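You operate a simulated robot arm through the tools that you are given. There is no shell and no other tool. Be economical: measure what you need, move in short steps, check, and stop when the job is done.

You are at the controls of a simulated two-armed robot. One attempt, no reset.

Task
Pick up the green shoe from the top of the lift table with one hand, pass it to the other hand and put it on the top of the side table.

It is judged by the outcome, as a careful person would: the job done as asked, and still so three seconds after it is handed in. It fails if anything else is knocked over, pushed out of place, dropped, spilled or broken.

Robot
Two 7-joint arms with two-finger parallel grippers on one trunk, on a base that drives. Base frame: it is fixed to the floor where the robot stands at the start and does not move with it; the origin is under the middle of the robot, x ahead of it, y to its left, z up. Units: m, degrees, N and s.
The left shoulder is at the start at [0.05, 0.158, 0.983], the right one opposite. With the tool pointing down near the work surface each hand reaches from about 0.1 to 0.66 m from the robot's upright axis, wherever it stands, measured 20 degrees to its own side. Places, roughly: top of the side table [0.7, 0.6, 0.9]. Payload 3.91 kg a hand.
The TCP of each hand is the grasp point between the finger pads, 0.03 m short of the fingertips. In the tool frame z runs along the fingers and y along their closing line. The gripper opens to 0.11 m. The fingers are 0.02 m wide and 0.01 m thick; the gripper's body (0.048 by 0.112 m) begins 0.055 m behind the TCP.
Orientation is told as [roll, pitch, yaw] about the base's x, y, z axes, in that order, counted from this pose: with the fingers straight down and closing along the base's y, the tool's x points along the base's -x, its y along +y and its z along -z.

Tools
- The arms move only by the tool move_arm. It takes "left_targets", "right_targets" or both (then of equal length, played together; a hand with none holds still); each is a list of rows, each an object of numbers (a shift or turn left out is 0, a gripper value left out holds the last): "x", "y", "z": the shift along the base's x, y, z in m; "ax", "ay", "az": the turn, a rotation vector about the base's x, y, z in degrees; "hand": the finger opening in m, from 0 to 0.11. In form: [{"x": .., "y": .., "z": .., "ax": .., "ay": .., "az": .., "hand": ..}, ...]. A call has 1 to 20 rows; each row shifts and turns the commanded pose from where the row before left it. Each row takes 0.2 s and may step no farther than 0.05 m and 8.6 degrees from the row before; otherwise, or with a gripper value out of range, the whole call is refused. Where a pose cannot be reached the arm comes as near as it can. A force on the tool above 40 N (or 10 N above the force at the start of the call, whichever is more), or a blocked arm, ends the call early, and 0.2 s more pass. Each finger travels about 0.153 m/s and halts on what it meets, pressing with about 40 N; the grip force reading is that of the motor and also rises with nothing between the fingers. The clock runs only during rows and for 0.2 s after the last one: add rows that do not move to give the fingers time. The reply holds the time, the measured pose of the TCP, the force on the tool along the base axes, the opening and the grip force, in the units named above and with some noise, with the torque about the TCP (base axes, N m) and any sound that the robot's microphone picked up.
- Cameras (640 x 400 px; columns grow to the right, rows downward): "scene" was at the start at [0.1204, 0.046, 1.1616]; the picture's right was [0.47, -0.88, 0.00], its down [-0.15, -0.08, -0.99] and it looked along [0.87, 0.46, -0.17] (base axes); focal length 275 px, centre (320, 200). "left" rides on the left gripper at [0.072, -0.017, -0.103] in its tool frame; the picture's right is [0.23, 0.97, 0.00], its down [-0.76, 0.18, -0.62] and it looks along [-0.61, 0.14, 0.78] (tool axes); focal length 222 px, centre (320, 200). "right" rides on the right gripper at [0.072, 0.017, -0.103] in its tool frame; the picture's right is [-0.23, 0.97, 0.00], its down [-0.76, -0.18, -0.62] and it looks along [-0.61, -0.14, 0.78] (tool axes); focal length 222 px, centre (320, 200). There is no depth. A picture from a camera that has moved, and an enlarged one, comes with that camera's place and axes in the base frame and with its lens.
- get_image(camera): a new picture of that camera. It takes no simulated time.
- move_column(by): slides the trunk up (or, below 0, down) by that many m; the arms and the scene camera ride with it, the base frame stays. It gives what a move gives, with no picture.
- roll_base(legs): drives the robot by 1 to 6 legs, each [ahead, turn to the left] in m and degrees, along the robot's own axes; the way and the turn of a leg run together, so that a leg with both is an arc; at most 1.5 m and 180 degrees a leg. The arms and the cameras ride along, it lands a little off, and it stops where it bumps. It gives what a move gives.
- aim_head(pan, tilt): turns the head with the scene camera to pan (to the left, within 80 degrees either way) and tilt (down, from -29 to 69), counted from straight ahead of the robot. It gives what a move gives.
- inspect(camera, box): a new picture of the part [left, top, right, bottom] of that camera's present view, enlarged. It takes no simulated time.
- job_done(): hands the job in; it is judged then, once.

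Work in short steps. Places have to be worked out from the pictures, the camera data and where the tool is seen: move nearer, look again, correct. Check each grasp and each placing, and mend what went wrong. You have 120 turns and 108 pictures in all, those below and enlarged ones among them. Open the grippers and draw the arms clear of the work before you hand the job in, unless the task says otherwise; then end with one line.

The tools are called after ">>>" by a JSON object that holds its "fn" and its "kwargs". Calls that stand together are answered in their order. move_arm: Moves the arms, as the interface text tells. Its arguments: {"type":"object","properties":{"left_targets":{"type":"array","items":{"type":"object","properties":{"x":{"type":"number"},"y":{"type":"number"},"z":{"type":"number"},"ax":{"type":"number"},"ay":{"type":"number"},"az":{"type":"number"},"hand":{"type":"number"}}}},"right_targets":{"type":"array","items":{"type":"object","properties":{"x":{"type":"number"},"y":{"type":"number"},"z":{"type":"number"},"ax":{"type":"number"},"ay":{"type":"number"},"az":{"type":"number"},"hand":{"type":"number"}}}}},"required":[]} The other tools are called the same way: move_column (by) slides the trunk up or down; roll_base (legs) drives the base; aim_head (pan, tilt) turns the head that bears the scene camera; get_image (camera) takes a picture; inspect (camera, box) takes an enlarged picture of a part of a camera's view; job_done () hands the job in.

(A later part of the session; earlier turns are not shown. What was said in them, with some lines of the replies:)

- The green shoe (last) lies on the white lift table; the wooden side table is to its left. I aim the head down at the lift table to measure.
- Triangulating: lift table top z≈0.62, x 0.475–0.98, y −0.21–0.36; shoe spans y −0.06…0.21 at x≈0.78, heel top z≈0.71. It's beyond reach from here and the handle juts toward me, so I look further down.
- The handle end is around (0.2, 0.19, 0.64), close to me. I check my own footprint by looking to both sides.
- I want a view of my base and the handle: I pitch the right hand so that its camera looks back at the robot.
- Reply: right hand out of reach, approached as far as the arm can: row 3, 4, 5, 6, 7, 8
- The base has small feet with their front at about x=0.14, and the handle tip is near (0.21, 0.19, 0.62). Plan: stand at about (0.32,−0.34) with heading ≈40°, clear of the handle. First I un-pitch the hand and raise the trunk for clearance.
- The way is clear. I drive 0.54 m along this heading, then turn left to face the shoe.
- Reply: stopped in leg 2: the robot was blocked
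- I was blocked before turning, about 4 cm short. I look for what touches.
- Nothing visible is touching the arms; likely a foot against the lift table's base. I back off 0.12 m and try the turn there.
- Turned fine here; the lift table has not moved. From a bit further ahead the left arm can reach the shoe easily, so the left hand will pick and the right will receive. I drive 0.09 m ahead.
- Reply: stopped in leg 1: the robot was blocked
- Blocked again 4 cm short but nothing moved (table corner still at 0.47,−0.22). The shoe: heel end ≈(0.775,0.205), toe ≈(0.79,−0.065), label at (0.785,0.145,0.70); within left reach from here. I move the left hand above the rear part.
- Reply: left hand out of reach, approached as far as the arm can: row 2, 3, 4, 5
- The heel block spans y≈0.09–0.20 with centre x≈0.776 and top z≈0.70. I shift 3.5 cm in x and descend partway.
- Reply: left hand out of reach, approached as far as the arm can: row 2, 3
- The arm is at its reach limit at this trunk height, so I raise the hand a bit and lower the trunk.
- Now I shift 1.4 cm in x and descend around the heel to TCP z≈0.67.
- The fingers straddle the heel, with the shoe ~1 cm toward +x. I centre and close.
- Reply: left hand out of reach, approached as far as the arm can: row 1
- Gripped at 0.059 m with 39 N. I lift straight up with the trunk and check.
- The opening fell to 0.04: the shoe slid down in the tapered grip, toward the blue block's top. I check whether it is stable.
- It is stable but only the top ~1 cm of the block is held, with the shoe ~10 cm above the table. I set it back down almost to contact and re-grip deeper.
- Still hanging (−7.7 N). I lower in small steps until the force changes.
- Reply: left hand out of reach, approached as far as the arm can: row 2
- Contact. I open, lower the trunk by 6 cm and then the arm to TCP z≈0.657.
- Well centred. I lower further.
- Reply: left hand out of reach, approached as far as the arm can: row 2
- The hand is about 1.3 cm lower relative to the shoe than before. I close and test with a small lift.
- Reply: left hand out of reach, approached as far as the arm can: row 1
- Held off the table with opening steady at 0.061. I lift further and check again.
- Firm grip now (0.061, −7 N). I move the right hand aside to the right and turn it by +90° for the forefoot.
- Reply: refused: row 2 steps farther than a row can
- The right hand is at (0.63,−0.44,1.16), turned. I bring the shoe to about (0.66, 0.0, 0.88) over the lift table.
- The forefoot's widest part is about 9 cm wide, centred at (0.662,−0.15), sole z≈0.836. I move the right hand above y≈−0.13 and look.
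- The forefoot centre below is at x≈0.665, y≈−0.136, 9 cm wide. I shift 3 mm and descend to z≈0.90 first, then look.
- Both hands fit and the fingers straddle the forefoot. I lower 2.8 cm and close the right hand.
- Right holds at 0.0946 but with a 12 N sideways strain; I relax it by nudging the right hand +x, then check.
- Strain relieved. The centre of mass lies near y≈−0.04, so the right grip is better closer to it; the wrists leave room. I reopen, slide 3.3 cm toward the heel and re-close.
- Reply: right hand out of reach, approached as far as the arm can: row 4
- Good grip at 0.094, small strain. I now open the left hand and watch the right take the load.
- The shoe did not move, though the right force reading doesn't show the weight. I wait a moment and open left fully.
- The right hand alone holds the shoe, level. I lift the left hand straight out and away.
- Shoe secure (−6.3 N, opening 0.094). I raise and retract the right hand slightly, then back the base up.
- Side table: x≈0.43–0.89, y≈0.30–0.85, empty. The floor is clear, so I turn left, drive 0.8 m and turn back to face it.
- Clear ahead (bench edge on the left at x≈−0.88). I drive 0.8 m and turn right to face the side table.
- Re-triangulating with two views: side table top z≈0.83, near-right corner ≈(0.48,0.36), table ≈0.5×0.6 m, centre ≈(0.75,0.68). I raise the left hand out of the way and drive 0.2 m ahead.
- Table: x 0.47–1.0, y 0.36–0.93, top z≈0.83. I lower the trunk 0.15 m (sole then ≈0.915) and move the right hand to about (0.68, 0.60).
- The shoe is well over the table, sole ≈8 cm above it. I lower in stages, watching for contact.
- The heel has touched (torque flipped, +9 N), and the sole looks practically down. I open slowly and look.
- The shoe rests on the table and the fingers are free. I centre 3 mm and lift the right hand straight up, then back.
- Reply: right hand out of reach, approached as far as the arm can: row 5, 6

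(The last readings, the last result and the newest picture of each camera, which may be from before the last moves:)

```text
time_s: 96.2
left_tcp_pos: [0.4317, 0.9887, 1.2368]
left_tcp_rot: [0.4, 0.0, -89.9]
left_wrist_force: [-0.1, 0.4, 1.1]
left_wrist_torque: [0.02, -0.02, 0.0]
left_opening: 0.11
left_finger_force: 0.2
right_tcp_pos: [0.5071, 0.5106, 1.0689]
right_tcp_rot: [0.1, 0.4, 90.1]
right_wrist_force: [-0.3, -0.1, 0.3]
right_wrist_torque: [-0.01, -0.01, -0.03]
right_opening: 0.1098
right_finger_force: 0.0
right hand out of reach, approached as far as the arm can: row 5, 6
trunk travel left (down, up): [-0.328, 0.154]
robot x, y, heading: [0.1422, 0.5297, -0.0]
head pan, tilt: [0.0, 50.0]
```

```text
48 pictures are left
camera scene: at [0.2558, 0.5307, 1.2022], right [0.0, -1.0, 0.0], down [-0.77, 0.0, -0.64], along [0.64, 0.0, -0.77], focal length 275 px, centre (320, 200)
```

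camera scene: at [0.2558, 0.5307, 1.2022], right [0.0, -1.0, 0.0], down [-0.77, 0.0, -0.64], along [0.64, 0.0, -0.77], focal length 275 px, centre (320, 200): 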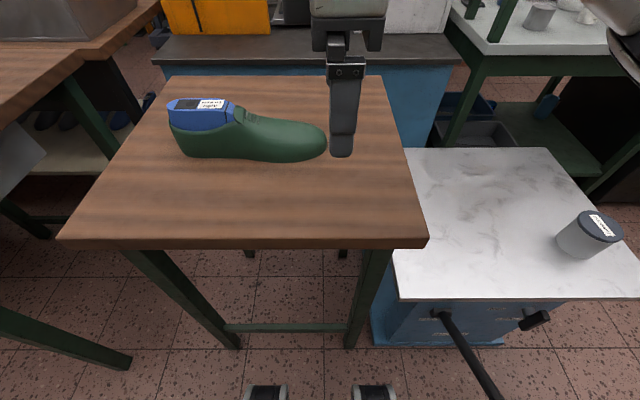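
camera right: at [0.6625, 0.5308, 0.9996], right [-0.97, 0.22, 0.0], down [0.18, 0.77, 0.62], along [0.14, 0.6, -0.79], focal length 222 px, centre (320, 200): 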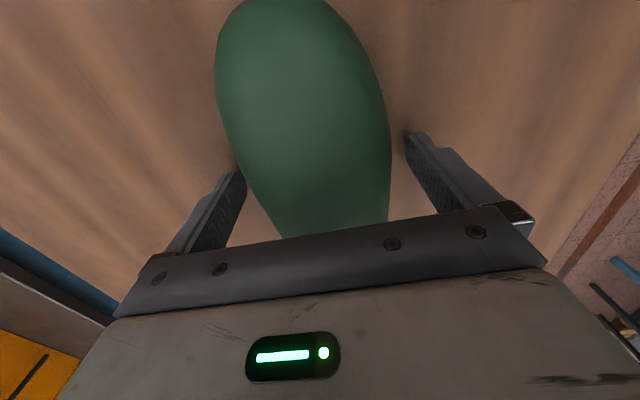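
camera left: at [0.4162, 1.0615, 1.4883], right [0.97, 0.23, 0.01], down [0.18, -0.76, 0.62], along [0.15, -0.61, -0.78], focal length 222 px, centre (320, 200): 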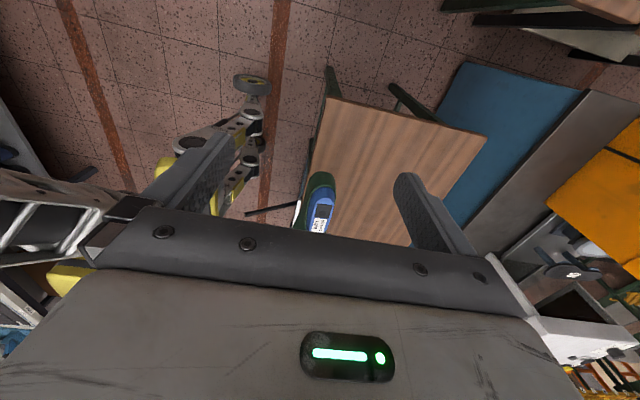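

The shoe stands on the side table, well inside its edges. The can and both tables look undisturbed, and both hands are empty and clear. I back the base up a little so nothing is near, then hand in.

>>> {"fn": "roll_base", "kwargs": {"legs": [[-0.15, 0]]}}

>>> {"fn": "get_image", "kwargs": {"camera": "scene"}}

```text
time_s: 97.6
left_tcp_pos: [0.2826, 0.9875, 1.2364]
left_tcp_rot: [0.4, 0.0, -89.9]
left_wrist_force: [-0.2, -1.2, 1.2]
left_wrist_torque: [0.01, -0.06, 0.02]
left_opening: 0.1101
left_finger_force: 0.0
right_tcp_pos: [0.3593, 0.51, 1.0687]
right_tcp_rot: [0.2, 0.3, 90.3]
right_wrist_force: [0.1, -0.3, 0.1]
right_wrist_torque: [0.0, 0.01, 0.03]
right_opening: 0.1099
right_finger_force: 0.1
trunk travel left (down, up): [-0.328, 0.154]
robot x, y, heading: [-0.0102, 0.5316, -0.2]
head pan, tilt: [0.0, 50.0]
```

```text
47 pictures are left
camera scene: at [0.1072, 0.5314, 1.2022], right [0.0, -1.0, 0.0], down [-0.77, 0.0, -0.64], along [0.64, 0.0, -0.77], focal length 275 px, centre (320, 200)
```

scene: 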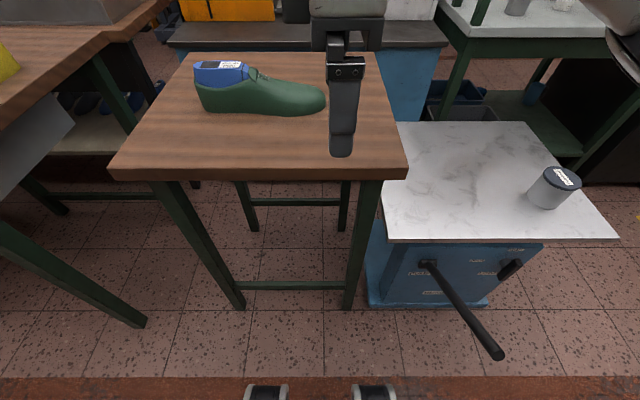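

The latest picture shows the shoe standing still on the side table and everything else in place, so I hand the job in.

>>> {"fn": "job_done", "kwargs": {}}

```text
The job is handed in.
```

The green shoe is on the side table: the left hand picked it up from the lift table (after one re-grip), passed it to the right hand in mid-air, and the right hand set it down; the can and both tables look undisturbed.
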